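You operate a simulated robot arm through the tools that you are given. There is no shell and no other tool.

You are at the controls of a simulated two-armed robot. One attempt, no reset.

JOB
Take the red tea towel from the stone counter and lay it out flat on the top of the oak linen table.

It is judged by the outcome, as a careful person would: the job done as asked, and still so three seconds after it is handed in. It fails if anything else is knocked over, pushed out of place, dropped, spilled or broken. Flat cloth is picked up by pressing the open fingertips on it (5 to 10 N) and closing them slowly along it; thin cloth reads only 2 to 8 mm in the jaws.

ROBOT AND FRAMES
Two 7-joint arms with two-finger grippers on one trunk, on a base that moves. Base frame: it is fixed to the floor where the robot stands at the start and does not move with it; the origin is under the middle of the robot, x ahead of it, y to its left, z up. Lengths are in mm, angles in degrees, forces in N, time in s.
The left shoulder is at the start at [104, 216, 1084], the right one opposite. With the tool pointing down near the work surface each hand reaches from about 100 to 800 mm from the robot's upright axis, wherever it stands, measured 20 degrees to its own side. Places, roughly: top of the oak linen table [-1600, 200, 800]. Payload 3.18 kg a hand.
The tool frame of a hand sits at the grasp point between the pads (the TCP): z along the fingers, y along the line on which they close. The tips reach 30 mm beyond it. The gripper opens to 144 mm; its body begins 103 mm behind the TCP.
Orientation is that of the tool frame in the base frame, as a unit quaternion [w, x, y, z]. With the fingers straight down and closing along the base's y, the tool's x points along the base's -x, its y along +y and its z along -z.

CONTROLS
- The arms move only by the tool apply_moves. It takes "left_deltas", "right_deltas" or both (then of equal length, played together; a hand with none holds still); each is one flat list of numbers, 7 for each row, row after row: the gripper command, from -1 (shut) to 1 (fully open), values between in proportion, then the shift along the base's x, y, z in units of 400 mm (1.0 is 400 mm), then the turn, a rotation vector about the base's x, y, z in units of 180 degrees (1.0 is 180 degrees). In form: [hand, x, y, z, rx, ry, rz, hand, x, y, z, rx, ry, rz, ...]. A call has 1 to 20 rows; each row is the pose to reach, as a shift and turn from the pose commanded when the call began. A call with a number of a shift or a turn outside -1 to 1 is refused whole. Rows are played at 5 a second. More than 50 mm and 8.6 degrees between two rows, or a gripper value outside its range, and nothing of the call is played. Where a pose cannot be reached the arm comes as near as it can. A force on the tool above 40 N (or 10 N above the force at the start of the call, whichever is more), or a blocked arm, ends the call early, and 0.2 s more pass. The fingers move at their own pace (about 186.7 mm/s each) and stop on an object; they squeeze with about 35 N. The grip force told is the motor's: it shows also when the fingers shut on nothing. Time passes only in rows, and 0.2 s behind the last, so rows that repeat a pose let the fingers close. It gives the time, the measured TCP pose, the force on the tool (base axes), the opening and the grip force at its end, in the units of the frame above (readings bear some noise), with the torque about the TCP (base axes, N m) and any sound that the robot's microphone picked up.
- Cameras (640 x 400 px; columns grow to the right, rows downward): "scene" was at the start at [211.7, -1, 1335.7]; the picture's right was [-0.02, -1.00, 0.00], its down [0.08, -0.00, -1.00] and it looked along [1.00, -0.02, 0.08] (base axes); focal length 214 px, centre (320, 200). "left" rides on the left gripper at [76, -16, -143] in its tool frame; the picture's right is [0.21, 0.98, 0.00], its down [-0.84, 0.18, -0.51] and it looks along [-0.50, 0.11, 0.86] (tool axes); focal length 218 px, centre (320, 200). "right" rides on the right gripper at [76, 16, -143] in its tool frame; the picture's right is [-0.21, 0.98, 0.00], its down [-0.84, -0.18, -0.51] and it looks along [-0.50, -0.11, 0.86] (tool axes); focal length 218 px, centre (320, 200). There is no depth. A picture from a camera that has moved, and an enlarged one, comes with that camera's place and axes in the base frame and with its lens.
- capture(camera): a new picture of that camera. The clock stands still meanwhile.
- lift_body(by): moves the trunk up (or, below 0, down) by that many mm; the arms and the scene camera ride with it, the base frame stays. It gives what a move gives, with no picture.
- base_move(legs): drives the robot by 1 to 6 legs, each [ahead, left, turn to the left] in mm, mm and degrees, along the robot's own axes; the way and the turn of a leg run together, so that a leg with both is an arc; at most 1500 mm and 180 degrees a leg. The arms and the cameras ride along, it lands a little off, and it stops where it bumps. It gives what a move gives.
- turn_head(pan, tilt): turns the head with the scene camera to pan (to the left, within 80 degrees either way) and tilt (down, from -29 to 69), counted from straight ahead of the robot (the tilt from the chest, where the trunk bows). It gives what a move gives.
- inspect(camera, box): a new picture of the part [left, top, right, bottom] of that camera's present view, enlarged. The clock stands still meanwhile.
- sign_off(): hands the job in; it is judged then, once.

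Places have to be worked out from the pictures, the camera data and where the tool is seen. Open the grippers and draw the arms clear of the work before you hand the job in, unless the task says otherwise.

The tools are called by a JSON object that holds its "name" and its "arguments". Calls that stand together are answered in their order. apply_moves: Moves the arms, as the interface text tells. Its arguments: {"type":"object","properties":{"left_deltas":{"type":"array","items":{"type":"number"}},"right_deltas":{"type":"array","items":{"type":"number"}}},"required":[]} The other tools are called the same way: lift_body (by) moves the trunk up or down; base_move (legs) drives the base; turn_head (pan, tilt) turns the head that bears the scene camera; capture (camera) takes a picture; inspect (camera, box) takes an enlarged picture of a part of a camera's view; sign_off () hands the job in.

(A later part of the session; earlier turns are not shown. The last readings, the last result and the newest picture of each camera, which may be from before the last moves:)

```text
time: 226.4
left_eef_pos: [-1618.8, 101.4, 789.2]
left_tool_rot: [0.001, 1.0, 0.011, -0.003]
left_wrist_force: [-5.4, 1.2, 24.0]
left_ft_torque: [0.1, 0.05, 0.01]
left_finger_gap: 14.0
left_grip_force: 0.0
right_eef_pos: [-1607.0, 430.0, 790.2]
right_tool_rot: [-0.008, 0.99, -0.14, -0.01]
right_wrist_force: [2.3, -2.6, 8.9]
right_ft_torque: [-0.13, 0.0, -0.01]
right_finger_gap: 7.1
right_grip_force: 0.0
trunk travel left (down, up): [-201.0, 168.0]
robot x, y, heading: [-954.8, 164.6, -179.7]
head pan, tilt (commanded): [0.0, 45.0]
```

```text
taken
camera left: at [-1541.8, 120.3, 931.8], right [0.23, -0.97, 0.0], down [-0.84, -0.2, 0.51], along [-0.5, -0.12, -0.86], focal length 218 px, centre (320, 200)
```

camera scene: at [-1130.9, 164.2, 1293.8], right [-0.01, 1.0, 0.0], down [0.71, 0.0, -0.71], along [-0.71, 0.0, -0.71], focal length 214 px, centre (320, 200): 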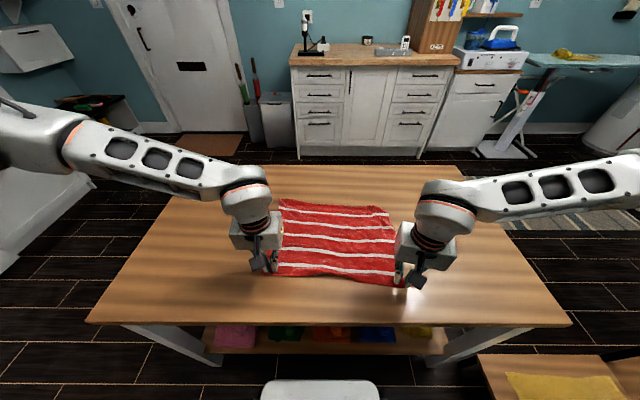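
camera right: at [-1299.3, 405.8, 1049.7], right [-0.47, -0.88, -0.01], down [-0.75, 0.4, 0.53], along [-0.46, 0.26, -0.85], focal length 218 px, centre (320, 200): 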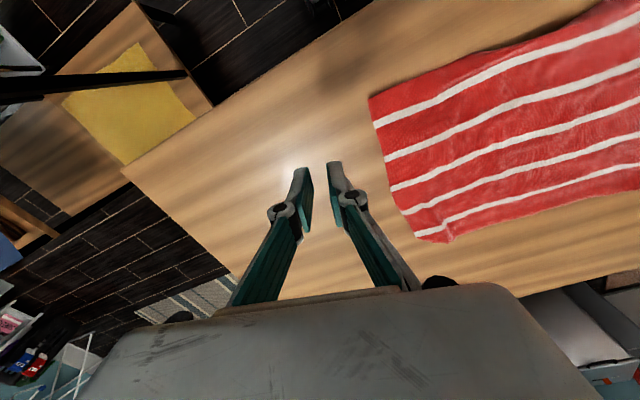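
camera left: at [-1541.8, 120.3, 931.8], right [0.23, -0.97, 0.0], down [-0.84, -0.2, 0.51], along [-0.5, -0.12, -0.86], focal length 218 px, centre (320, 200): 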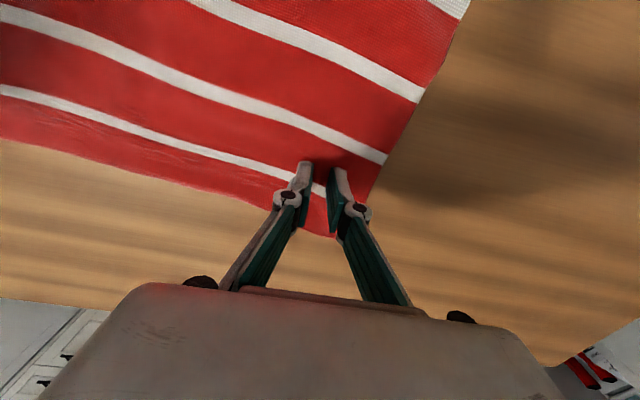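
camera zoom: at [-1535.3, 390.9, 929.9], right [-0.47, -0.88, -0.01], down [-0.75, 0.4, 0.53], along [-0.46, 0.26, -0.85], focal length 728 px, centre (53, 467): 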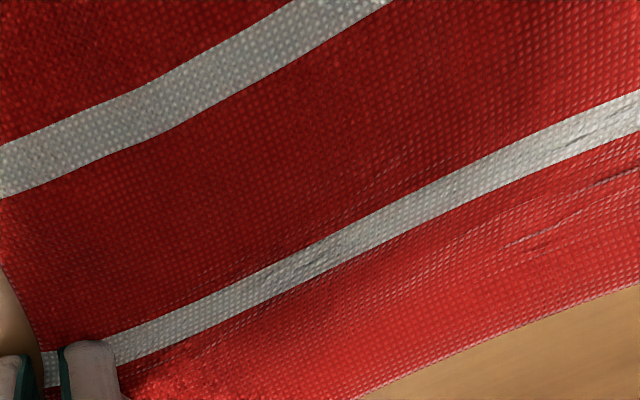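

That call was refused because one step was too long. I'll lift the right hand a little, move it to just inside Q at about (-1633,394) and drag that corner outward by about 35 mm while the left keeps pinning.

{"name": "apply_moves", "arguments": {"left_deltas": [-0.8, 0, 0, 0.003, 0, 0, 0, -0.8, 0, 0, 0.003, 0, 0, 0, -0.8, 0, 0, 0.003, 0, 0, 0, -0.8, 0, 0, 0.003, 0, 0, 0, -0.8, 0, 0, 0.003, 0, 0, 0, -0.8, 0, 0, 0.003, 0, 0, 0], "right_deltas": [-0.9, 0, 0, 0.02, 0, 0, 0, -0.9, 0, 0, 0.07, 0, 0, 0, -0.9, -0.03, -0.04, 0.09, 0, 0, 0, -0.9, -0.065, -0.09, 0.09, 0, 0, 0, -0.9, -0.065, -0.09, 0.04, 0, 0, 0, -0.9, -0.065, -0.09, 0.01, 0, 0, 0]}}

{"name": "inspect", "arguments": {"camera": "right", "box": [200, 80, 440, 230]}}

```text
time: 227.8
left_eef_pos: [-1618.0, 101.7, 789.0]
left_tool_rot: [0.002, 1.0, 0.011, -0.001]
left_wrist_force: [-3.7, 2.2, 23.0]
left_ft_torque: [0.17, 0.06, 0.02]
left_finger_gap: 13.1
left_grip_force: 0.1
right_eef_pos: [-1634.0, 393.8, 791.3]
right_tool_rot: [-0.008, 0.99, -0.14, -0.011]
right_wrist_force: [-0.2, -0.9, 1.1]
right_ft_torque: [-0.01, 0.02, 0.0]
right_finger_gap: 7.3
right_grip_force: 0.2
trunk travel left (down, up): [-201.0, 168.0]
robot x, y, heading: [-958.6, 163.4, -179.9]
head pan, tilt (commanded): [0.0, 45.0]
```

```text
2.67 times, centred on (320, 155) of right
camera zoom: at [-1562.2, 354.9, 931.4], right [-0.47, -0.88, -0.01], down [-0.75, 0.4, 0.53], along [-0.46, 0.26, -0.85], focal length 582 px, centre (320, 320)
```

zoom: 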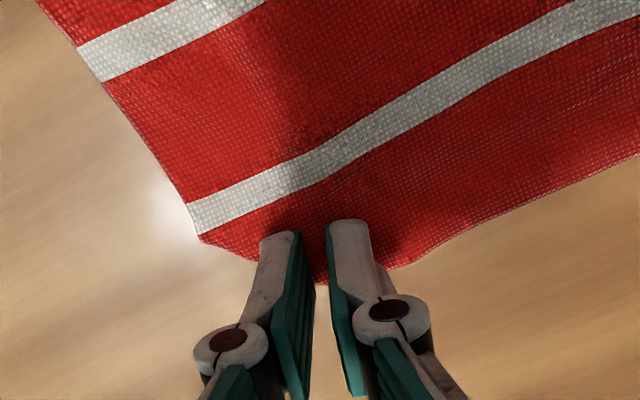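

{"name": "apply_moves", "arguments": {"left_deltas": [-0.8, 0, 0, 0, 0, 0, 0, -0.8, 0, 0, 0, 0, 0, 0, -0.8, 0, 0, 0, 0, 0, 0, -0.8, 0, 0, 0, 0, 0, 0, -0.8, 0, 0, 0, 0, 0, 0, -0.8, 0, 0, 0, 0, 0, 0, -0.8, 0, 0, 0, 0, 0, 0], "right_deltas": [-0.9, 0, 0, -0.005, 0, 0, 0, -0.9, 0, 0.005, -0.006, 0, 0, 0, -0.9, -0.002, 0.02, -0.006, 0, 0, 0, -0.9, -0.004, 0.035, -0.006, 0, 0, 0, -0.9, -0.006, 0.05, -0.006, 0, 0, 0, -0.9, -0.008, 0.065, -0.006, 0, 0, 0, -0.9, -0.01, 0.08, -0.006, 0, 0, 0]}}

{"name": "inspect", "arguments": {"camera": "right", "box": [200, 80, 440, 230]}}

{"name": "inspect", "arguments": {"camera": "scene", "box": [250, 170, 430, 300]}}

```text
time: 229.4
left_eef_pos: [-1619.5, 101.8, 790.1]
left_tool_rot: [0.002, 1.0, 0.01, -0.001]
left_wrist_force: [-3.4, 3.2, 23.7]
left_ft_torque: [0.22, 0.05, -0.01]
left_finger_gap: 13.3
left_grip_force: 0.0
right_eef_pos: [-1636.1, 427.6, 789.2]
right_tool_rot: [-0.009, 0.99, -0.141, -0.011]
right_wrist_force: [0.2, -0.5, 1.9]
right_ft_torque: [-0.02, -0.01, 0.01]
right_finger_gap: 7.0
right_grip_force: 0.0
trunk travel left (down, up): [-201.0, 168.0]
robot x, y, heading: [-957.1, 163.0, -179.7]
head pan, tilt (commanded): [0.0, 45.0]
```

```text
2.67 times, centred on (320, 155) of right
camera zoom: at [-1565.3, 387.8, 929.8], right [-0.47, -0.88, -0.01], down [-0.75, 0.4, 0.53], along [-0.46, 0.26, -0.85], focal length 582 px, centre (320, 320)
```

zoom: 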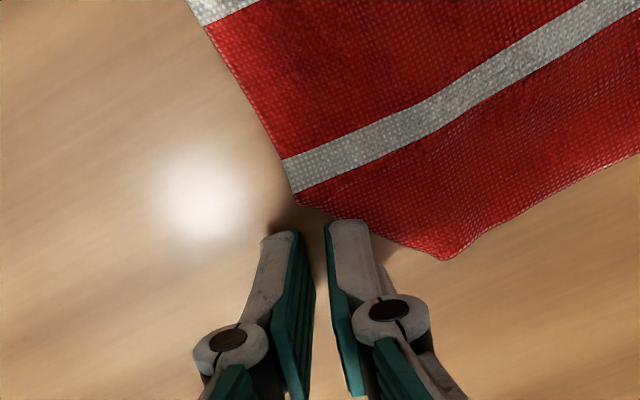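

```text
3.08 times, centred on (340, 235) of scene
camera zoom: at [-1130.6, 163.8, 1293.8], right [-0.01, 1.0, 0.0], down [0.71, 0.0, -0.71], along [-0.71, 0.0, -0.71], focal length 660 px, centre (258, 92)
```

zoom: 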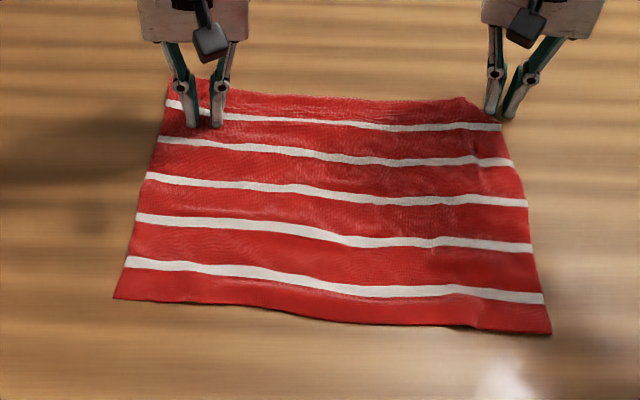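

The finger slid off; a small triangle of the Q corner (about 35–45 mm) is tucked under. I'll pinch the top layer about 30 mm inside, lift so the tuck drops free, and this time move inward while lowering so the corner lands outward.

{"name": "apply_moves", "arguments": {"left_deltas": [-0.8, 0, 0, 0.003, 0, 0, 0, -0.8, 0, 0, 0.003, 0, 0, 0, -0.8, 0, 0, 0.003, 0, 0, 0, -0.8, 0, 0, 0.003, 0, 0, 0, -0.8, 0, 0, 0.003, 0, 0, 0, -0.8, 0, 0, 0.003, 0, 0, 0], "right_deltas": [-0.8, 0, 0, 0.04, 0, 0, 0, -0.45, 0, 0, 0.1, 0, 0, 0, -0.45, 0.03, -0.04, 0.1, 0, 0, 0, -0.45, 0.065, -0.074, 0.08, 0, 0, 0, -0.45, 0.065, -0.074, 0.04, 0, 0, 0, -0.45, 0.065, -0.074, 0.005, 0, 0, 0]}}

{"name": "inspect", "arguments": {"camera": "right", "box": [200, 80, 440, 230]}}

```text
time: 230.8
left_eef_pos: [-1620.1, 101.6, 788.7]
left_tool_rot: [0.003, 1.0, 0.01, -0.001]
left_wrist_force: [-0.9, 1.7, 15.9]
left_ft_torque: [0.15, -0.02, -0.03]
left_finger_gap: 13.3
left_grip_force: 0.0
right_eef_pos: [-1613.7, 397.1, 792.1]
right_tool_rot: [-0.008, 0.99, -0.14, -0.011]
right_wrist_force: [0.5, -0.7, 2.2]
right_ft_torque: [-0.08, -0.02, 0.03]
right_finger_gap: 39.2
right_grip_force: 0.1
trunk travel left (down, up): [-201.0, 168.0]
robot x, y, heading: [-955.2, 163.7, -179.8]
head pan, tilt (commanded): [0.0, 45.0]
```

```text
2.67 times, centred on (320, 155) of right
camera zoom: at [-1540.7, 357.5, 931.9], right [-0.47, -0.88, -0.01], down [-0.75, 0.4, 0.53], along [-0.46, 0.25, -0.85], focal length 582 px, centre (320, 320)
```

zoom: 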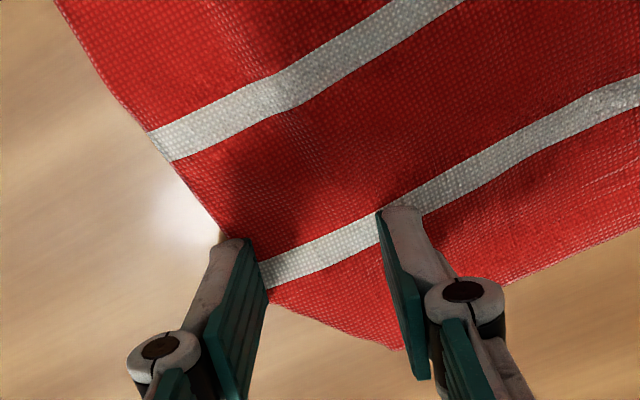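

{"name": "apply_moves", "arguments": {"left_deltas": [-0.8, 0, 0, 0, 0, 0, 0, -0.8, 0, 0, 0, 0, 0, 0, -0.8, 0, 0, 0, 0, 0, 0, -0.8, 0, 0, 0, 0, 0, 0, -0.8, 0, 0, 0, 0, 0, 0, -0.8, 0, 0, 0, 0, 0, 0, -0.8, 0, 0, 0, 0, 0, 0, -0.8, 0, 0, 0, 0, 0, 0, -0.8, 0, 0, 0, 0, 0, 0, -0.8, 0, 0, 0, 0, 0, 0, -0.8, 0, 0, 0, 0, 0, 0], "right_deltas": [-0.45, 0, 0, 0.01, 0, 0, 0, -0.45, -0.015, -0.02, 0.01, 0, 0, 0, -0.45, -0.015, -0.02, -0.003, 0, 0, 0, -0.53, -0.015, -0.02, -0.005, 0, 0, 0, -0.61, -0.015, -0.02, -0.005, 0, 0, 0, -0.69, -0.015, -0.02, -0.005, 0, 0, 0, -0.77, -0.015, -0.02, -0.005, 0, 0, 0, -0.85, -0.015, -0.02, -0.005, 0, 0, 0, -0.93, -0.015, -0.02, -0.004, 0, 0, 0, -1, -0.015, -0.02, -0.002, 0, 0, 0, -1, -0.015, -0.02, -0.002, 0, 0, 0]}}

{"name": "inspect", "arguments": {"camera": "right", "box": [200, 80, 440, 230]}}

```text
time: 233.2
left_eef_pos: [-1619.9, 101.5, 789.5]
left_tool_rot: [0.001, 1.0, 0.01, -0.001]
left_wrist_force: [0.7, 3.5, 11.9]
left_ft_torque: [0.23, -0.02, -0.01]
left_finger_gap: 14.1
left_grip_force: 0.0
right_eef_pos: [-1617.8, 388.3, 790.3]
right_tool_rot: [-0.007, 0.99, -0.139, -0.01]
right_wrist_force: [0.5, -3.7, 1.2]
right_ft_torque: [-0.24, 0.0, -0.01]
right_finger_gap: 4.5
right_grip_force: 29.1
trunk travel left (down, up): [-201.0, 168.0]
robot x, y, heading: [-954.9, 166.0, -179.7]
head pan, tilt (commanded): [0.0, 45.0]
```

```text
2.67 times, centred on (320, 155) of right
camera zoom: at [-1546.6, 349.0, 931.0], right [-0.47, -0.88, -0.01], down [-0.75, 0.4, 0.53], along [-0.46, 0.25, -0.85], focal length 582 px, centre (320, 320)
```

zoom: 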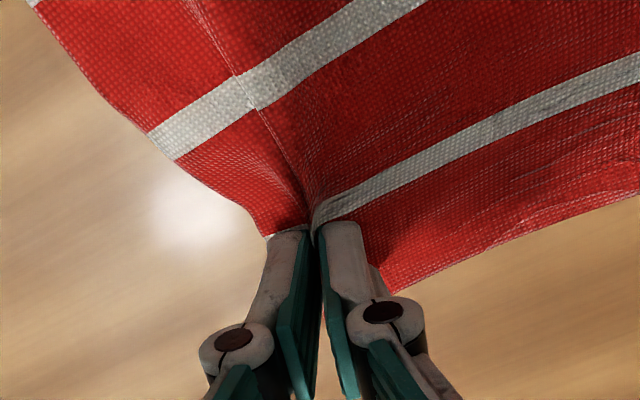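

{"name": "apply_moves", "arguments": {"right_deltas": [-1, 0.005, -0.005, 0.05, 0, 0, 0, -1, 0.015, -0.012, 0.12, 0, 0, 0, -1, 0.03, -0.02, 0.2, 0, 0, 0, -1, 0.04, -0.025, 0.25, 0, 0, 0, -1, 0.04, -0.025, 0.25, 0, 0, 0, -1, 0.04, -0.025, 0.25, 0, 0, 0]}}

{"name": "inspect", "arguments": {"camera": "right", "box": [200, 50, 440, 200]}}

{"name": "inspect", "arguments": {"camera": "scene", "box": [330, 160, 430, 235]}}

```text
time: 234.6
left_eef_pos: [-1619.1, 102.7, 789.5]
left_tool_rot: [0.001, 1.0, 0.01, -0.001]
left_wrist_force: [2.3, 3.7, 13.9]
left_ft_torque: [0.19, -0.06, -0.08]
left_finger_gap: 13.9
left_grip_force: 0.2
right_eef_pos: [-1601.5, 379.2, 891.9]
right_tool_rot: [-0.008, 0.99, -0.139, -0.011]
right_wrist_force: [-1.2, -4.2, -1.5]
right_ft_torque: [-0.13, 0.0, 0.08]
right_finger_gap: 0.6
right_grip_force: 32.6
trunk travel left (down, up): [-201.0, 168.0]
robot x, y, heading: [-955.6, 165.3, -179.8]
head pan, tilt (commanded): [0.0, 45.0]
```

```text
2.67 times, centred on (320, 125) of right
camera zoom: at [-1529.6, 338.6, 1031.4], right [-0.47, -0.88, -0.01], down [-0.75, 0.4, 0.53], along [-0.46, 0.25, -0.85], focal length 582 px, centre (320, 400)
```

zoom: 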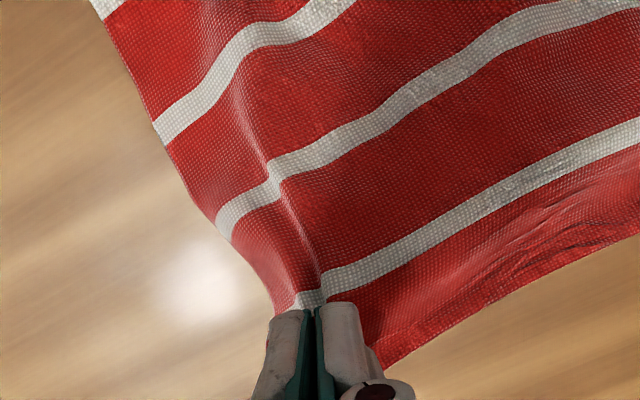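

```text
5.33 times, centred on (380, 198) of scene
camera zoom: at [-1131.1, 163.5, 1293.6], right [-0.01, 1.0, 0.0], down [0.71, 0.0, -0.71], along [-0.71, 0.0, -0.71], focal length 1144 px, centre (0, 213)
```

zoom: 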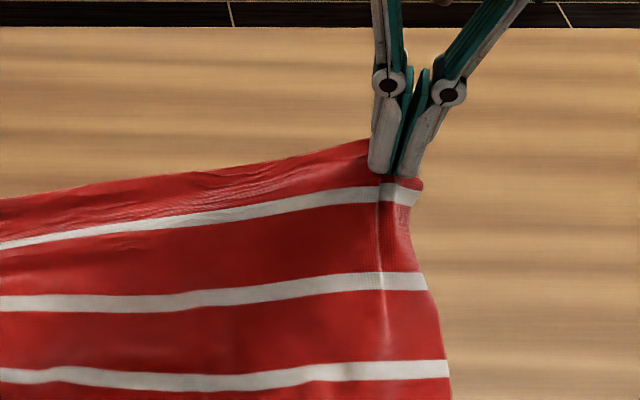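

{"name": "apply_moves", "arguments": {"right_deltas": [-1, 0.01, -0.008, -0.06, 0, 0, 0, -1, 0.02, -0.016, -0.12, 0, 0, 0, -1, 0.035, -0.028, -0.18, 0, 0, 0, -1, 0.05, -0.04, -0.225, 0, 0, 0, -1, 0.055, -0.045, -0.245, 0, 0, 0]}}

{"name": "inspect", "arguments": {"camera": "right", "box": [200, 80, 440, 230]}}

{"name": "inspect", "arguments": {"camera": "scene", "box": [330, 170, 430, 245]}}

```text
time: 235.8
left_eef_pos: [-1619.9, 102.3, 788.3]
left_tool_rot: [0.002, 1.0, 0.011, 0.0]
left_wrist_force: [2.3, 2.1, 12.1]
left_ft_torque: [0.12, -0.07, 0.0]
left_finger_gap: 13.8
left_grip_force: 0.0
right_eef_pos: [-1579.6, 359.5, 791.8]
right_tool_rot: [-0.007, 0.99, -0.14, -0.011]
right_wrist_force: [-0.3, -0.3, 2.8]
right_ft_torque: [0.02, 0.05, 0.02]
right_finger_gap: 0.5
right_grip_force: 32.9
trunk travel left (down, up): [-201.0, 168.0]
robot x, y, heading: [-955.8, 160.6, -179.6]
head pan, tilt (commanded): [0.0, 45.0]
```

```text
2.67 times, centred on (320, 155) of right
camera zoom: at [-1508.1, 321.3, 933.4], right [-0.47, -0.88, -0.01], down [-0.75, 0.4, 0.53], along [-0.46, 0.25, -0.85], focal length 582 px, centre (320, 320)
```

zoom: 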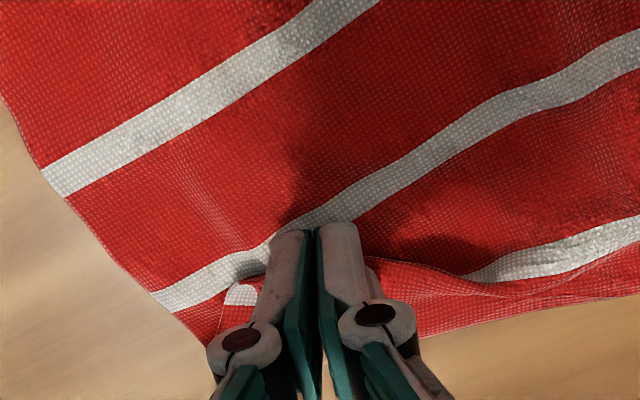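

```text
5.33 times, centred on (380, 208) of scene
camera zoom: at [-1131.0, 163.6, 1293.8], right [-0.01, 1.0, 0.0], down [0.71, 0.0, -0.71], along [-0.71, 0.0, -0.71], focal length 1144 px, centre (0, 160)
```

zoom: 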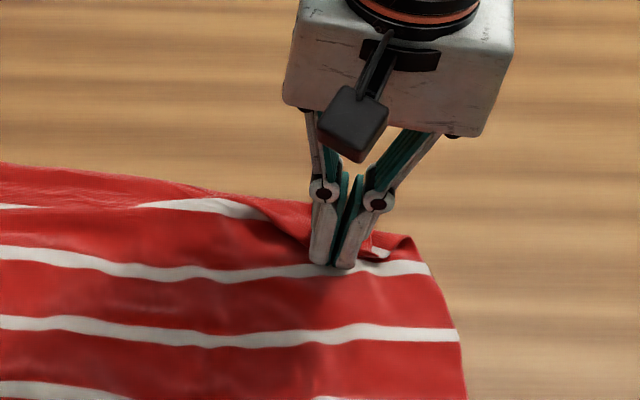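

The corner folded over the top instead. I'll lift to about 80 mm, carry it out past its place so the corner hangs freely, then lower with a small inward motion only at the end.

{"name": "apply_moves", "arguments": {"right_deltas": [-1, -0.01, 0.01, 0.08, 0, 0, 0, -1, -0.04, 0.04, 0.16, 0, 0, 0, -1, -0.08, 0.08, 0.22, 0, 0, 0, -1, -0.11, 0.105, 0.22, 0, 0, 0, -1, -0.11, 0.105, 0.22, 0, 0, 0, -1, -0.11, 0.105, 0.22, 0, 0, 0]}}

{"name": "inspect", "arguments": {"camera": "right", "box": [200, 50, 440, 200]}}

{"name": "inspect", "arguments": {"camera": "scene", "box": [330, 160, 430, 235]}}

```text
time: 237.2
left_eef_pos: [-1620.8, 102.5, 789.9]
left_tool_rot: [0.001, 1.0, 0.011, 0.0]
left_wrist_force: [-1.4, 4.2, 13.8]
left_ft_torque: [0.26, 0.07, -0.01]
left_finger_gap: 13.4
left_grip_force: 0.1
right_eef_pos: [-1622.0, 400.4, 880.8]
right_tool_rot: [-0.008, 0.99, -0.14, -0.009]
right_wrist_force: [1.7, -7.3, -1.7]
right_ft_torque: [-0.17, -0.03, 0.09]
right_finger_gap: 0.7
right_grip_force: 32.9
trunk travel left (down, up): [-201.0, 168.0]
robot x, y, heading: [-959.8, 166.7, -179.8]
head pan, tilt (commanded): [0.0, 45.0]
```

```text
2.67 times, centred on (320, 125) of right
camera zoom: at [-1551.1, 361.6, 1021.1], right [-0.47, -0.88, -0.01], down [-0.75, 0.4, 0.53], along [-0.46, 0.25, -0.85], focal length 582 px, centre (320, 400)
```

zoom: 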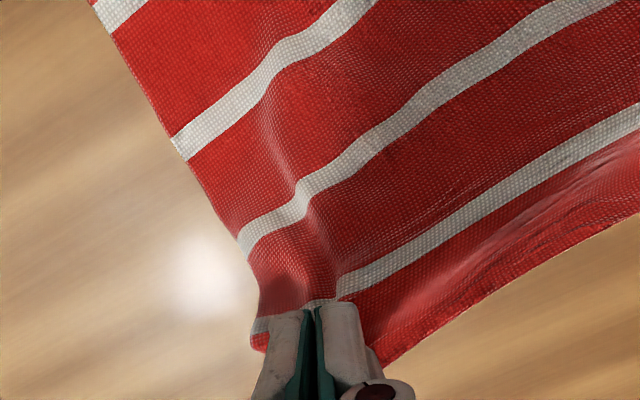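

```text
5.33 times, centred on (380, 198) of scene
camera zoom: at [-1131.5, 163.3, 1293.6], right [-0.01, 1.0, 0.0], down [0.71, 0.0, -0.71], along [-0.71, 0.0, -0.71], focal length 1144 px, centre (0, 213)
```

zoom: 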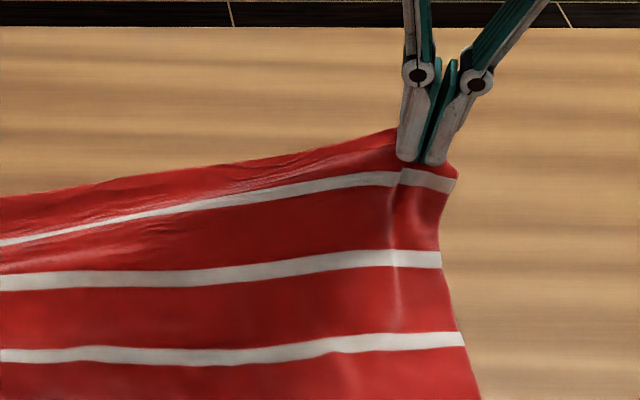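

{"name": "apply_moves", "arguments": {"right_deltas": [-1, 0.005, -0.01, -0.06, 0, 0, 0, -1, 0.01, -0.015, -0.11, 0, 0, 0, -1, 0.02, -0.025, -0.14, 0, 0, 0, -1, 0.035, -0.035, -0.17, 0, 0, 0, -1, 0.05, -0.045, -0.2, 0, 0, 0, -1, 0.06, -0.055, -0.22, 0, 0, 0]}}

{"name": "inspect", "arguments": {"camera": "right", "box": [200, 80, 440, 230]}}

{"name": "inspect", "arguments": {"camera": "scene", "box": [330, 170, 430, 245]}}

```text
time: 238.6
left_eef_pos: [-1619.0, 101.5, 789.2]
left_tool_rot: [0.001, 1.0, 0.011, -0.001]
left_wrist_force: [-2.5, 0.9, 12.6]
left_ft_torque: [0.16, 0.08, 0.03]
left_finger_gap: 13.5
left_grip_force: 0.0
right_eef_pos: [-1599.8, 380.2, 793.0]
right_tool_rot: [-0.008, 0.99, -0.14, -0.011]
right_wrist_force: [-0.6, 0.4, 4.1]
right_ft_torque: [0.05, 0.04, 0.06]
right_finger_gap: 0.5
right_grip_force: 33.3
trunk travel left (down, up): [-201.0, 168.0]
robot x, y, heading: [-953.6, 161.5, -179.8]
head pan, tilt (commanded): [0.0, 45.0]
```

```text
2.67 times, centred on (320, 155) of right
camera zoom: at [-1529.0, 341.3, 933.7], right [-0.47, -0.88, -0.01], down [-0.75, 0.4, 0.53], along [-0.46, 0.25, -0.85], focal length 582 px, centre (320, 320)
```

zoom: 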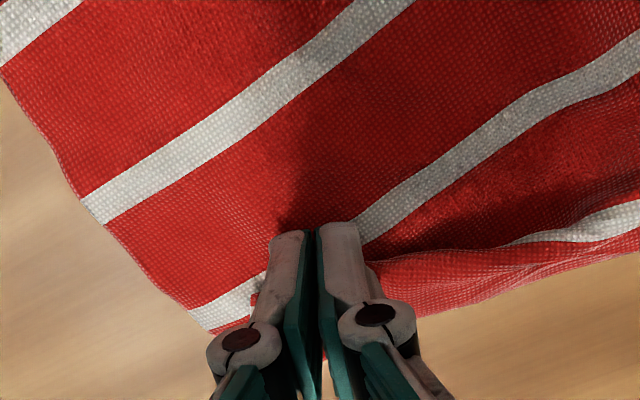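

```text
5.33 times, centred on (380, 208) of scene
camera zoom: at [-1131.2, 163.6, 1293.8], right [-0.01, 1.0, 0.0], down [0.71, 0.0, -0.71], along [-0.71, 0.0, -0.71], focal length 1144 px, centre (0, 160)
```

zoom: 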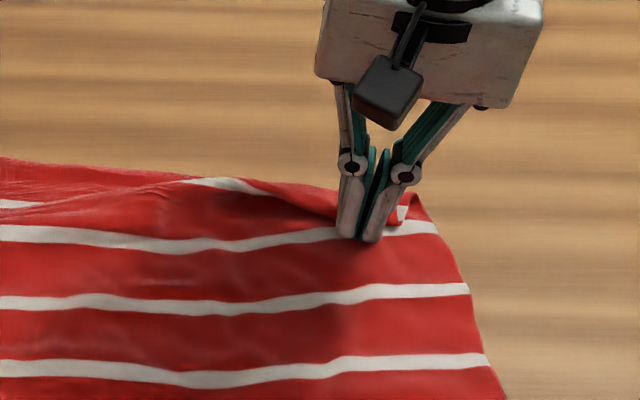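

The cloth's natural spot is farther out than I assumed (stripe 1 is lying over stripe 2). I'll lift again and set it down about 45 mm farther out.

{"name": "apply_moves", "arguments": {"right_deltas": [-1, -0.02, 0.01, 0.07, 0, 0, 0, -1, -0.06, 0.03, 0.14, 0, 0, 0, -1, -0.1, 0.06, 0.16, 0, 0, 0, -1, -0.13, 0.075, 0.16, 0, 0, 0, -1, -0.13, 0.075, 0.11, 0, 0, 0, -1, -0.125, 0.07, 0.06, 0, 0, 0, -1, -0.12, 0.065, 0.02, 0, 0, 0, -1, -0.115, 0.06, 0, 0, 0, 0]}}

{"name": "inspect", "arguments": {"camera": "right", "box": [200, 80, 440, 230]}}

{"name": "inspect", "arguments": {"camera": "scene", "box": [250, 170, 430, 300]}}

```text
time: 240.4
left_eef_pos: [-1621.3, 101.8, 789.9]
left_tool_rot: [0.001, 1.0, 0.011, -0.001]
left_wrist_force: [-2.0, 4.9, 10.9]
left_ft_torque: [0.22, 0.08, 0.02]
left_finger_gap: 14.3
left_grip_force: 0.0
right_eef_pos: [-1646.0, 405.0, 793.7]
right_tool_rot: [-0.008, 0.99, -0.139, -0.011]
right_wrist_force: [-0.3, 0.3, 6.5]
right_ft_torque: [0.01, 0.08, 0.02]
right_finger_gap: 0.7
right_grip_force: 33.0
trunk travel left (down, up): [-201.0, 168.0]
robot x, y, heading: [-953.9, 163.5, -179.5]
head pan, tilt (commanded): [0.0, 45.0]
```

```text
2.67 times, centred on (320, 155) of right
camera zoom: at [-1574.6, 366.5, 933.4], right [-0.47, -0.88, -0.01], down [-0.75, 0.4, 0.53], along [-0.46, 0.26, -0.85], focal length 582 px, centre (320, 320)
```

zoom: 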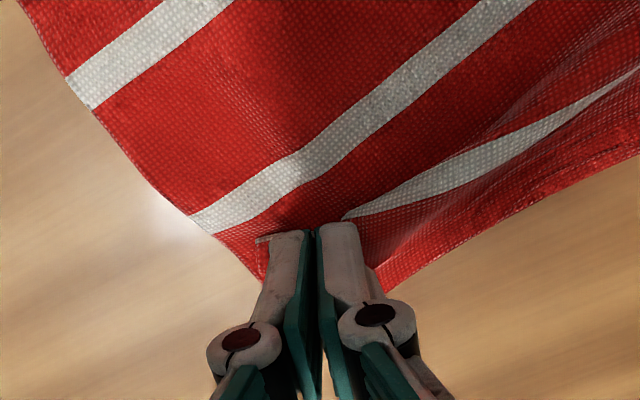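

```text
3.08 times, centred on (340, 235) of scene
camera zoom: at [-1131.0, 163.8, 1293.8], right [-0.01, 1.0, 0.0], down [0.71, 0.0, -0.71], along [-0.71, 0.0, -0.71], focal length 660 px, centre (258, 92)
```

zoom: 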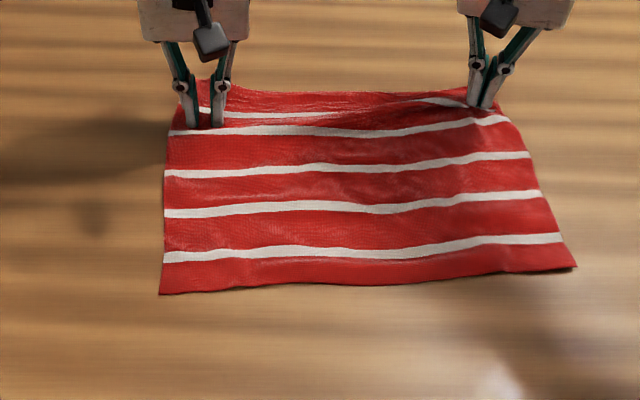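

I'll release the right hand here, lift both clear, and then reuse the near-corner pull that worked so well before.

{"name": "apply_moves", "arguments": {"left_deltas": [-0.8, 0, 0, 0.005, 0, 0, 0, -0.8, 0, 0, 0.03, 0, 0, 0, -0.8, 0, 0, 0.08, 0, 0, 0, -0.8, 0, 0, 0.14, 0, 0, 0, -0.8, 0.02, -0.03, 0.22, 0, 0, 0, -0.8, 0.06, -0.08, 0.28, 0, 0, 0, -0.8, 0.12, -0.14, 0.32, 0, 0, 0], "right_deltas": [-0.9, 0, 0, 0, 0, 0, 0, -0.75, 0, 0, 0, 0, 0, 0, -0.6, 0, 0, 0, 0, 0, 0, -0.6, 0, 0, 0.06, 0, 0, 0, -0.6, 0, 0, 0.15, 0, 0, 0, -0.6, 0.02, 0.03, 0.24, 0, 0, 0, -0.6, 0.08, 0.08, 0.3, 0, 0, 0]}}

{"name": "inspect", "arguments": {"camera": "scene", "box": [250, 170, 450, 300]}}

{"name": "capture", "arguments": {"camera": "right"}}

{"name": "capture", "arguments": {"camera": "left"}}

```text
time: 242.0
left_eef_pos: [-1570.7, 45.2, 918.4]
left_tool_rot: [0.002, 1.0, 0.009, -0.001]
left_wrist_force: [0.5, 0.0, 0.0]
left_ft_torque: [0.02, 0.04, 0.01]
left_finger_gap: 14.4
left_grip_force: 0.0
right_eef_pos: [-1611.6, 436.9, 911.9]
right_tool_rot: [-0.008, 0.99, -0.139, -0.01]
right_wrist_force: [0.6, -0.3, 0.9]
right_ft_torque: [0.01, 0.09, -0.04]
right_finger_gap: 28.6
right_grip_force: 0.2
trunk travel left (down, up): [-201.0, 168.0]
robot x, y, heading: [-952.9, 165.4, -179.8]
head pan, tilt (commanded): [0.0, 45.0]
```

```text
3.08 times, centred on (350, 235) of scene
camera zoom: at [-1130.5, 163.4, 1294.0], right [-0.01, 1.0, 0.0], down [0.71, 0.0, -0.71], along [-0.71, 0.0, -0.71], focal length 660 px, centre (228, 92)
```

zoom: 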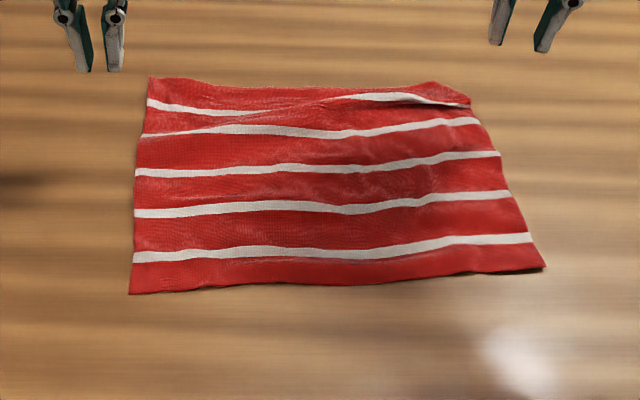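

```text
taken
camera right: at [-1540.7, 397.4, 1051.8], right [-0.47, -0.88, -0.01], down [-0.75, 0.39, 0.53], along [-0.46, 0.25, -0.85], focal length 218 px, centre (320, 200)
```

right: 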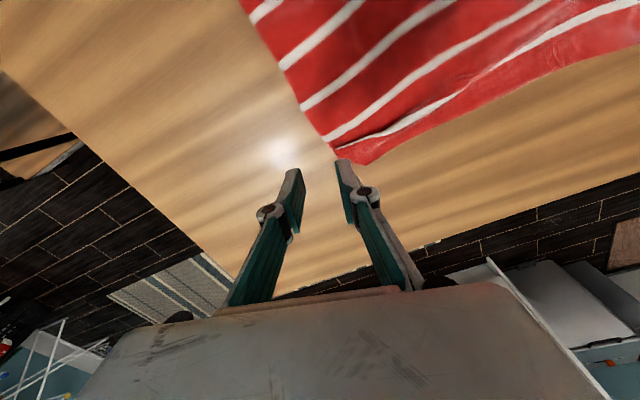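

```text
taken
camera left: at [-1492.6, 64.1, 1060.5], right [0.23, -0.97, 0.0], down [-0.84, -0.19, 0.51], along [-0.49, -0.12, -0.86], focal length 218 px, centre (320, 200)
```

left: 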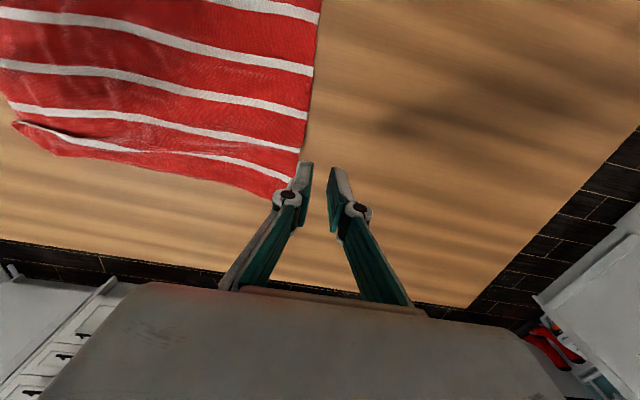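

All four corners are out now; a shallow pleat remains at the far right. I'll press just inside the near corners S (about (-1413,76)) and P' (about (-1442,450)) and pull them toward me.

{"name": "apply_moves", "arguments": {"left_deltas": [-0.8, 0.07, 0.024, -0.03, 0, 0, 0, -0.8, 0.14, 0.048, -0.07, 0, 0, 0, -0.8, 0.21, 0.072, -0.11, 0, 0, 0, -0.8, 0.28, 0.096, -0.16, 0, 0, 0, -0.8, 0.347, 0.1185, -0.2, 0, 0, 0, -0.8, 0.347, 0.1185, -0.28, 0, 0, 0, -0.8, 0.347, 0.1185, -0.315, 0, 0, 0], "right_deltas": [-0.8, 0.077, -0.003, -0.03, 0, 0, 0, -0.8, 0.154, -0.006, -0.06, 0, 0, 0, -0.8, 0.231, -0.01, -0.1, 0, 0, 0, -0.8, 0.308, -0.014, -0.14, 0, 0, 0, -0.8, 0.3825, -0.0175, -0.18, 0, 0, 0, -0.8, 0.3825, -0.0175, -0.26, 0, 0, 0, -0.8, 0.3825, -0.0175, -0.3, 0, 0, 0]}}

{"name": "inspect", "arguments": {"camera": "left", "box": [200, 80, 440, 230]}}

{"name": "inspect", "arguments": {"camera": "right", "box": [200, 80, 440, 230]}}

```text
time: 243.6
left_eef_pos: [-1433.0, 94.0, 791.5]
left_tool_rot: [0.002, 1.0, 0.01, -0.001]
left_wrist_force: [0.3, 0.7, 0.6]
left_ft_torque: [0.03, 0.02, -0.01]
left_finger_gap: 14.2
left_grip_force: 0.0
right_eef_pos: [-1460.3, 430.4, 792.8]
right_tool_rot: [-0.008, 0.99, -0.14, -0.01]
right_wrist_force: [-0.3, 0.4, -0.1]
right_ft_torque: [-0.03, 0.0, 0.02]
right_finger_gap: 14.2
right_grip_force: 0.2
trunk travel left (down, up): [-201.0, 168.0]
robot x, y, heading: [-955.6, 165.0, -179.5]
head pan, tilt (commanded): [0.0, 45.0]
```

```text
2.67 times, centred on (320, 155) of left
camera zoom: at [-1355.8, 113.1, 934.0], right [0.23, -0.97, 0.0], down [-0.84, -0.2, 0.51], along [-0.49, -0.12, -0.86], focal length 582 px, centre (320, 320)
```

zoom: 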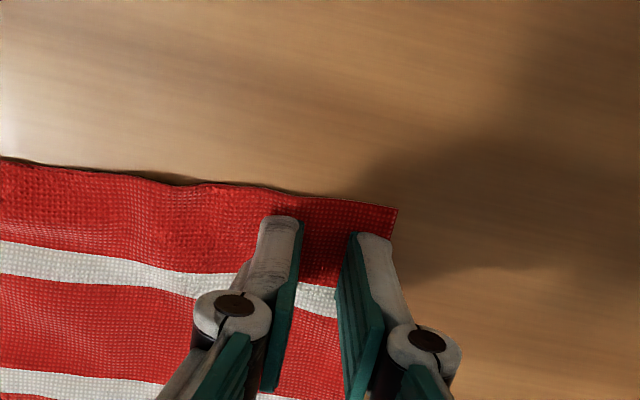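

```text
2.67 times, centred on (320, 155) of right
camera zoom: at [-1388.9, 390.9, 932.1], right [-0.47, -0.88, -0.01], down [-0.75, 0.4, 0.53], along [-0.46, 0.25, -0.85], focal length 582 px, centre (320, 320)
```

zoom: 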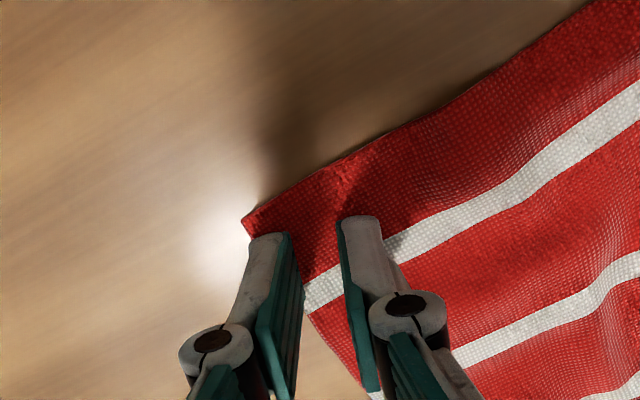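

{"name": "apply_moves", "arguments": {"left_deltas": [-0.8, 0, 0, -0.005, 0, 0, 0, -0.8, 0, 0, -0.009, 0, 0, 0], "right_deltas": [-0.8, -0.008, -0.008, -0.006, 0, 0, 0, -0.8, -0.008, -0.008, -0.011, 0, 0, 0]}}

```text
time: 244.2
left_eef_pos: [-1434.1, 94.3, 789.6]
left_tool_rot: [0.001, 1.0, 0.01, -0.001]
left_wrist_force: [1.1, 1.0, 10.9]
left_ft_torque: [0.02, -0.12, 0.04]
left_finger_gap: 13.9
left_grip_force: 0.2
right_eef_pos: [-1464.4, 425.6, 789.3]
right_tool_rot: [-0.008, 0.99, -0.14, -0.013]
right_wrist_force: [0.8, 0.4, 12.2]
right_ft_torque: [-0.07, -0.12, 0.01]
right_finger_gap: 13.5
right_grip_force: 0.0
trunk travel left (down, up): [-201.0, 168.0]
robot x, y, heading: [-954.3, 166.2, -179.5]
head pan, tilt (commanded): [0.0, 45.0]
```

Both press at about 11 N. Now I'll drag toward me, the right a bit more than the left, and slightly apart.

{"name": "apply_moves", "arguments": {"left_deltas": [-0.8, 0.01, -0.003, 0, 0, 0, 0, -0.8, 0.025, -0.006, 0.001, 0, 0, 0, -0.8, 0.04, -0.01, 0.001, 0, 0, 0, -0.8, 0.055, -0.013, 0.002, 0, 0, 0, -0.8, 0.07, -0.016, 0.002, 0, 0, 0, -0.8, 0.085, -0.02, 0.002, 0, 0, 0], "right_deltas": [-0.8, 0.03, 0.003, 0, 0, 0, 0, -0.8, 0.06, 0.006, 0, 0, 0, 0, -0.8, 0.09, 0.01, 0, 0, 0, 0, -0.8, 0.12, 0.014, 0, 0, 0, 0, -0.8, 0.15, 0.018, 0, 0, 0, 0, -0.8, 0.18, 0.022, 0, 0, 0, 0]}}

{"name": "inspect", "arguments": {"camera": "scene", "box": [250, 170, 450, 300]}}

```text
time: 245.6
left_eef_pos: [-1398.9, 85.9, 787.5]
left_tool_rot: [0.0, 1.0, 0.01, -0.003]
left_wrist_force: [-4.7, 3.8, 25.4]
left_ft_torque: [0.23, -0.03, 0.02]
left_finger_gap: 13.6
left_grip_force: 0.1
right_eef_pos: [-1391.7, 434.2, 789.9]
right_tool_rot: [-0.007, 0.99, -0.139, -0.011]
right_wrist_force: [-6.7, -4.3, 29.5]
right_ft_torque: [-0.43, 0.02, -0.08]
right_finger_gap: 13.5
right_grip_force: 0.1
trunk travel left (down, up): [-201.0, 168.0]
robot x, y, heading: [-957.7, 163.7, -179.5]
head pan, tilt (commanded): [0.0, 45.0]
```

```text
3.08 times, centred on (350, 235) of scene
camera zoom: at [-1130.2, 162.9, 1294.1], right [-0.01, 1.0, 0.0], down [0.71, 0.0, -0.71], along [-0.71, 0.0, -0.71], focal length 660 px, centre (228, 92)
```

zoom: 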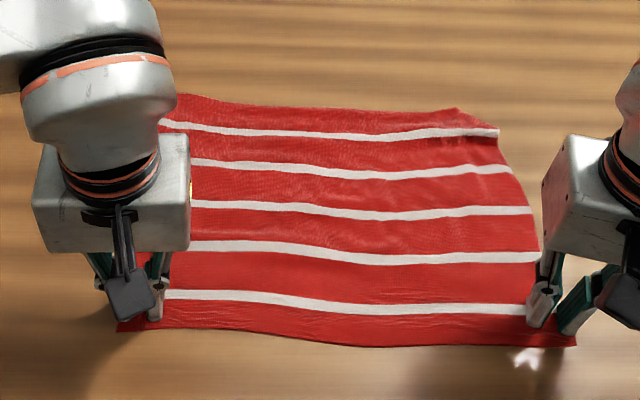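

Very flat now. I'll lift both hands off and inspect the Q corner closely.

{"name": "apply_moves", "arguments": {"left_deltas": [-0.8, 0, 0, 0.015, 0, 0, 0, -0.8, 0, 0, 0.07, 0, 0, 0, -0.8, 0, -0.05, 0.15, 0, 0, 0, -0.8, 0, -0.12, 0.22, 0, 0, 0, -0.8, 0, -0.2, 0.28, 0, 0, 0], "right_deltas": [-0.8, 0, 0, 0.015, 0, 0, 0, -0.8, 0, 0, 0.07, 0, 0, 0, -0.8, -0.06, 0.03, 0.15, 0, 0, 0, -0.8, -0.14, 0.05, 0.22, 0, 0, 0, -0.8, -0.22, 0.06, 0.28, 0, 0, 0]}}

{"name": "inspect", "arguments": {"camera": "scene", "box": [250, 170, 450, 300]}}

{"name": "inspect", "arguments": {"camera": "right", "box": [300, 60, 540, 230]}}

{"name": "inspect", "arguments": {"camera": "scene", "box": [370, 190, 420, 225]}}

```text
time: 246.8
left_eef_pos: [-1400.1, 7.6, 897.8]
left_tool_rot: [0.001, 1.0, 0.011, 0.001]
left_wrist_force: [-0.9, -0.5, 1.0]
left_ft_torque: [0.03, 0.0, 0.02]
left_finger_gap: 14.4
left_grip_force: 0.1
right_eef_pos: [-1481.1, 457.2, 901.2]
right_tool_rot: [-0.009, 0.99, -0.139, -0.01]
right_wrist_force: [-1.2, -1.1, 0.7]
right_ft_torque: [0.0, 0.0, 0.04]
right_finger_gap: 14.6
right_grip_force: 0.0
trunk travel left (down, up): [-201.0, 168.0]
robot x, y, heading: [-953.5, 163.7, -179.7]
head pan, tilt (commanded): [0.0, 45.0]
```

```text
3.08 times, centred on (350, 235) of scene
camera zoom: at [-1132.1, 162.3, 1293.5], right [-0.01, 1.0, 0.0], down [0.71, 0.0, -0.71], along [-0.71, 0.0, -0.71], focal length 660 px, centre (228, 92)
```

zoom: 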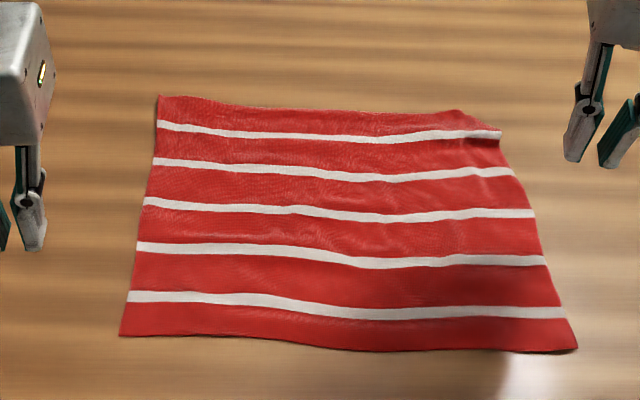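

```text
2.35 times, centred on (420, 145) of right
camera zoom: at [-1410.7, 417.7, 1040.2], right [-0.47, -0.88, -0.01], down [-0.75, 0.4, 0.53], along [-0.46, 0.26, -0.85], focal length 514 px, centre (85, 329)
```

zoom: 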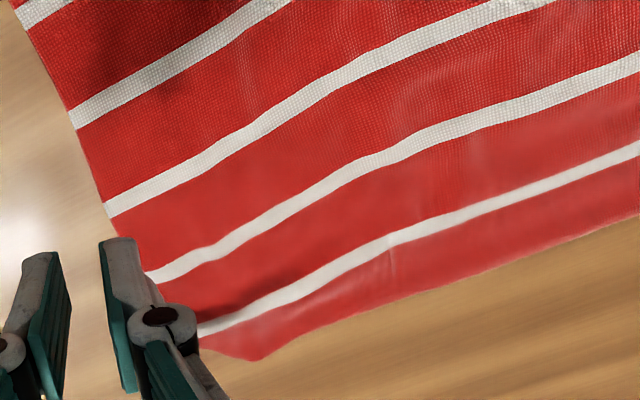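

```text
11.43 times, centred on (395, 208) of scene
camera zoom: at [-1132.1, 162.3, 1293.5], right [-0.01, 1.0, 0.0], down [0.71, 0.0, -0.71], along [-0.71, 0.0, -0.71], focal length 2451 px, centre (-537, 114)
```

zoom: 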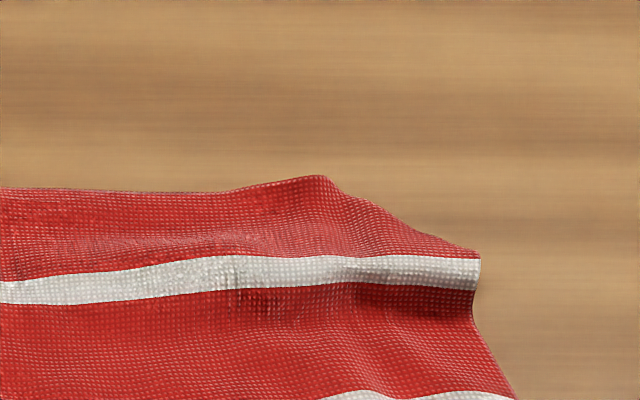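

A small triangle of corner Q (fold line from about (-1607,456) to (-1635,417)) is still tucked under. I'll rotate the right gripper about 70° so it closes across that fold line and go above it.

{"name": "apply_moves", "arguments": {"right_deltas": [-0.6, -0.035, -0.005, 0, 0, 0, 0.039, -0.6, -0.07, -0.01, 0, 0, 0, 0.078, -0.6, -0.105, -0.016, 0, 0, 0, 0.117, -0.6, -0.14, -0.021, 0, 0, 0, 0.156, -0.6, -0.175, -0.026, -0.02, 0, 0, 0.195, -0.6, -0.21, -0.031, -0.05, 0, 0, 0.234, -0.6, -0.245, -0.037, -0.08, 0, 0, 0.273, -0.6, -0.28, -0.042, -0.11, 0, 0, 0.312, -0.6, -0.315, -0.047, -0.14, 0, 0, 0.351, -0.6, -0.35, -0.0525, -0.1775, 0, 0, 0.389, -0.6, -0.35, -0.0525, -0.1775, 0, 0, 0.389]}}

{"name": "capture", "arguments": {"camera": "right"}}

{"name": "inspect", "arguments": {"camera": "scene", "box": [350, 160, 450, 235]}}

```text
time: 249.2
left_eef_pos: [-1399.8, 9.7, 900.3]
left_tool_rot: [0.002, 1.0, 0.011, -0.002]
left_wrist_force: [1.6, 1.6, 1.1]
left_ft_torque: [-0.13, 0.09, 0.01]
left_finger_gap: 14.2
left_grip_force: 0.0
right_eef_pos: [-1473.3, 403.4, 864.9]
right_tool_rot: [-0.033, 0.929, 0.366, -0.036]
right_wrist_force: [0.7, 0.6, -0.2]
right_ft_torque: [-0.12, 0.05, -0.01]
right_finger_gap: 28.7
right_grip_force: 0.1
right hand out of reach, approached as far as the arm can: row 5, 6, 7, 8, 9, 10, 11
trunk travel left (down, up): [-201.0, 168.0]
robot x, y, heading: [-956.2, 163.0, -179.8]
head pan, tilt (commanded): [0.0, 45.0]
```

```text
taken
camera right: at [-1393.5, 440.3, 1001.4], right [0.51, -0.86, -0.08], down [-0.69, -0.46, 0.56], along [-0.51, -0.23, -0.83], focal length 218 px, centre (320, 200)
```

right: 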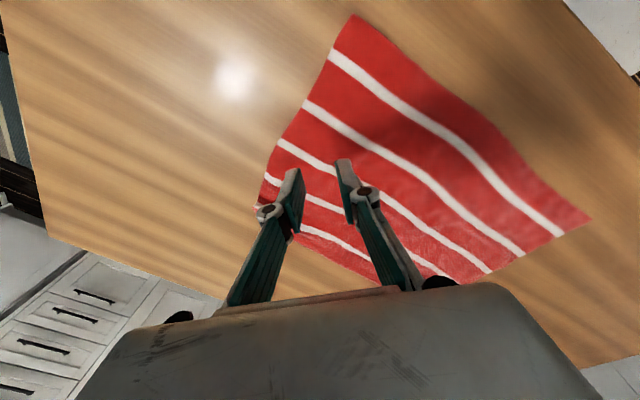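

```text
5.33 times, centred on (400, 198) of scene
camera zoom: at [-1129.6, 165.7, 1294.1], right [-0.01, 1.0, 0.0], down [0.71, 0.0, -0.71], along [-0.71, -0.01, -0.71], focal length 1144 px, centre (-107, 213)
```

zoom: 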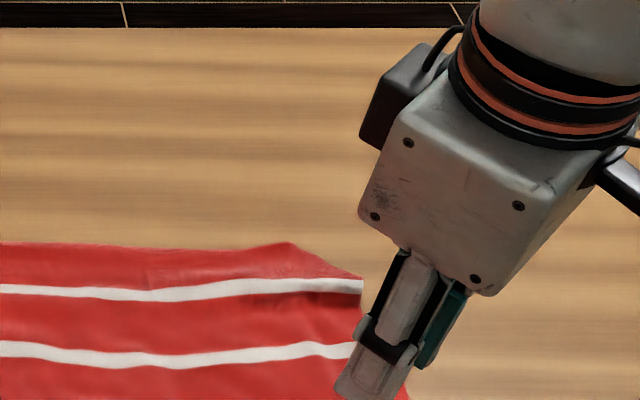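

That rotation runs into the wrist's limits. I'll rotate back to the earlier orientation and keep the closing direction as it was.

{"name": "apply_moves", "arguments": {"right_deltas": [-0.6, 0, 0.02, 0.03, 0, 0, -0.04, -0.6, 0, 0.04, 0.06, 0, 0, -0.08, -0.6, 0, 0.06, 0.08, 0, 0, -0.12, -0.6, 0, 0.08, 0.08, 0, 0, -0.16, -0.6, -0.02, 0.1, 0.08, 0, 0, -0.2, -0.6, -0.05, 0.1, 0.08, 0, 0, -0.24, -0.6, -0.08, 0.1, 0.08, 0, 0, -0.28, -0.6, -0.1, 0.1, 0.08, 0, 0, -0.328, -0.6, -0.1, 0.1, 0.08, 0, 0, -0.328]}}

{"name": "inspect", "arguments": {"camera": "scene", "box": [250, 170, 450, 300]}}

```text
time: 251.2
left_eef_pos: [-1401.5, 7.3, 898.9]
left_tool_rot: [0.002, 1.0, 0.011, 0.001]
left_wrist_force: [0.3, -0.2, -0.2]
left_ft_torque: [-0.03, -0.03, -0.02]
left_finger_gap: 14.3
left_grip_force: 0.0
right_eef_pos: [-1520.5, 446.9, 900.1]
right_tool_rot: [-0.047, 0.989, -0.139, -0.014]
right_wrist_force: [0.9, 1.1, 0.2]
right_ft_torque: [0.01, -0.03, 0.02]
right_finger_gap: 29.0
right_grip_force: 0.1
trunk travel left (down, up): [-201.0, 168.0]
robot x, y, heading: [-959.7, 168.1, -179.5]
head pan, tilt (commanded): [0.0, 45.0]
```

```text
3.08 times, centred on (350, 235) of scene
camera zoom: at [-1132.2, 163.4, 1293.5], right [-0.01, 1.0, 0.0], down [0.71, 0.0, -0.71], along [-0.71, 0.0, -0.71], focal length 660 px, centre (228, 92)
```

zoom: 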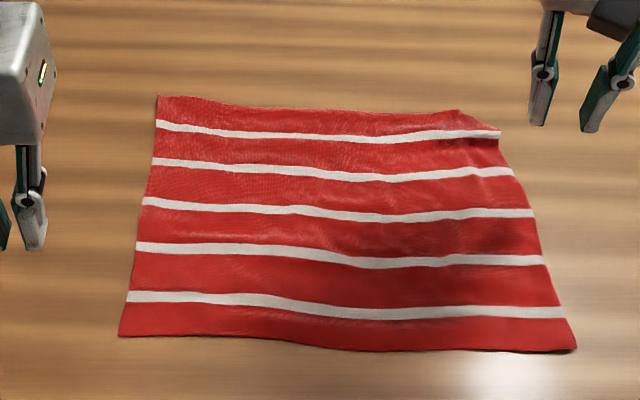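

The towel is undisturbed. I'll level the right tool and pinch lightly at the tucked fold's midpoint (about (-1613,430)); then lift, and lower while moving inward so the corner lands outward.

{"name": "apply_moves", "arguments": {"right_deltas": [-0.5, -0.06, -0.01, 0, -0.008, -0.001, 0, -0.5, -0.12, -0.02, 0, -0.016, -0.002, 0, -0.5, -0.18, -0.032, -0.03, -0.024, -0.003, 0, -0.5, -0.231, -0.0425, -0.09, -0.031, -0.0046, 0, -0.5, -0.231, -0.0425, -0.17, -0.031, -0.0046, 0, -0.5, -0.231, -0.0425, -0.23, -0.031, -0.0046, 0]}}

{"name": "inspect", "arguments": {"camera": "right", "box": [200, 80, 440, 230]}}

```text
time: 252.6
left_eef_pos: [-1399.8, 7.4, 898.5]
left_tool_rot: [0.002, 1.0, 0.01, 0.0]
left_wrist_force: [-0.3, 1.3, -0.6]
left_ft_torque: [0.0, -0.05, -0.01]
left_finger_gap: 14.5
left_grip_force: 0.1
right_eef_pos: [-1613.9, 429.6, 809.9]
right_tool_rot: [0.0, 0.99, -0.139, -0.001]
right_wrist_force: [-0.6, -0.8, 0.2]
right_ft_torque: [-0.01, -0.05, 0.01]
right_finger_gap: 35.8
right_grip_force: 0.0
trunk travel left (down, up): [-201.0, 168.0]
robot x, y, heading: [-957.2, 162.6, -179.7]
head pan, tilt (commanded): [0.0, 45.0]
```

```text
2.67 times, centred on (320, 155) of right
camera zoom: at [-1545.0, 394.4, 951.4], right [-0.47, -0.88, 0.0], down [-0.76, 0.41, 0.51], along [-0.45, 0.24, -0.86], focal length 582 px, centre (320, 320)
```

zoom: 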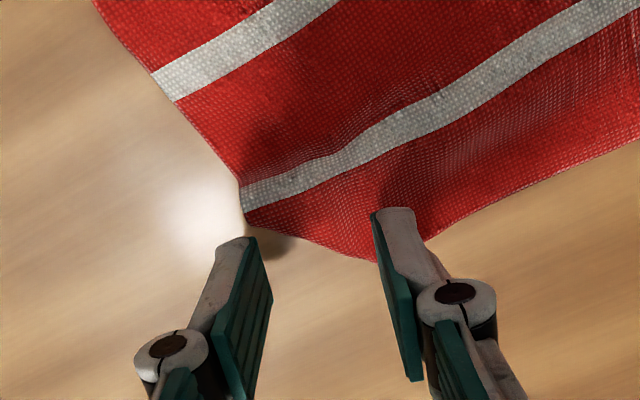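

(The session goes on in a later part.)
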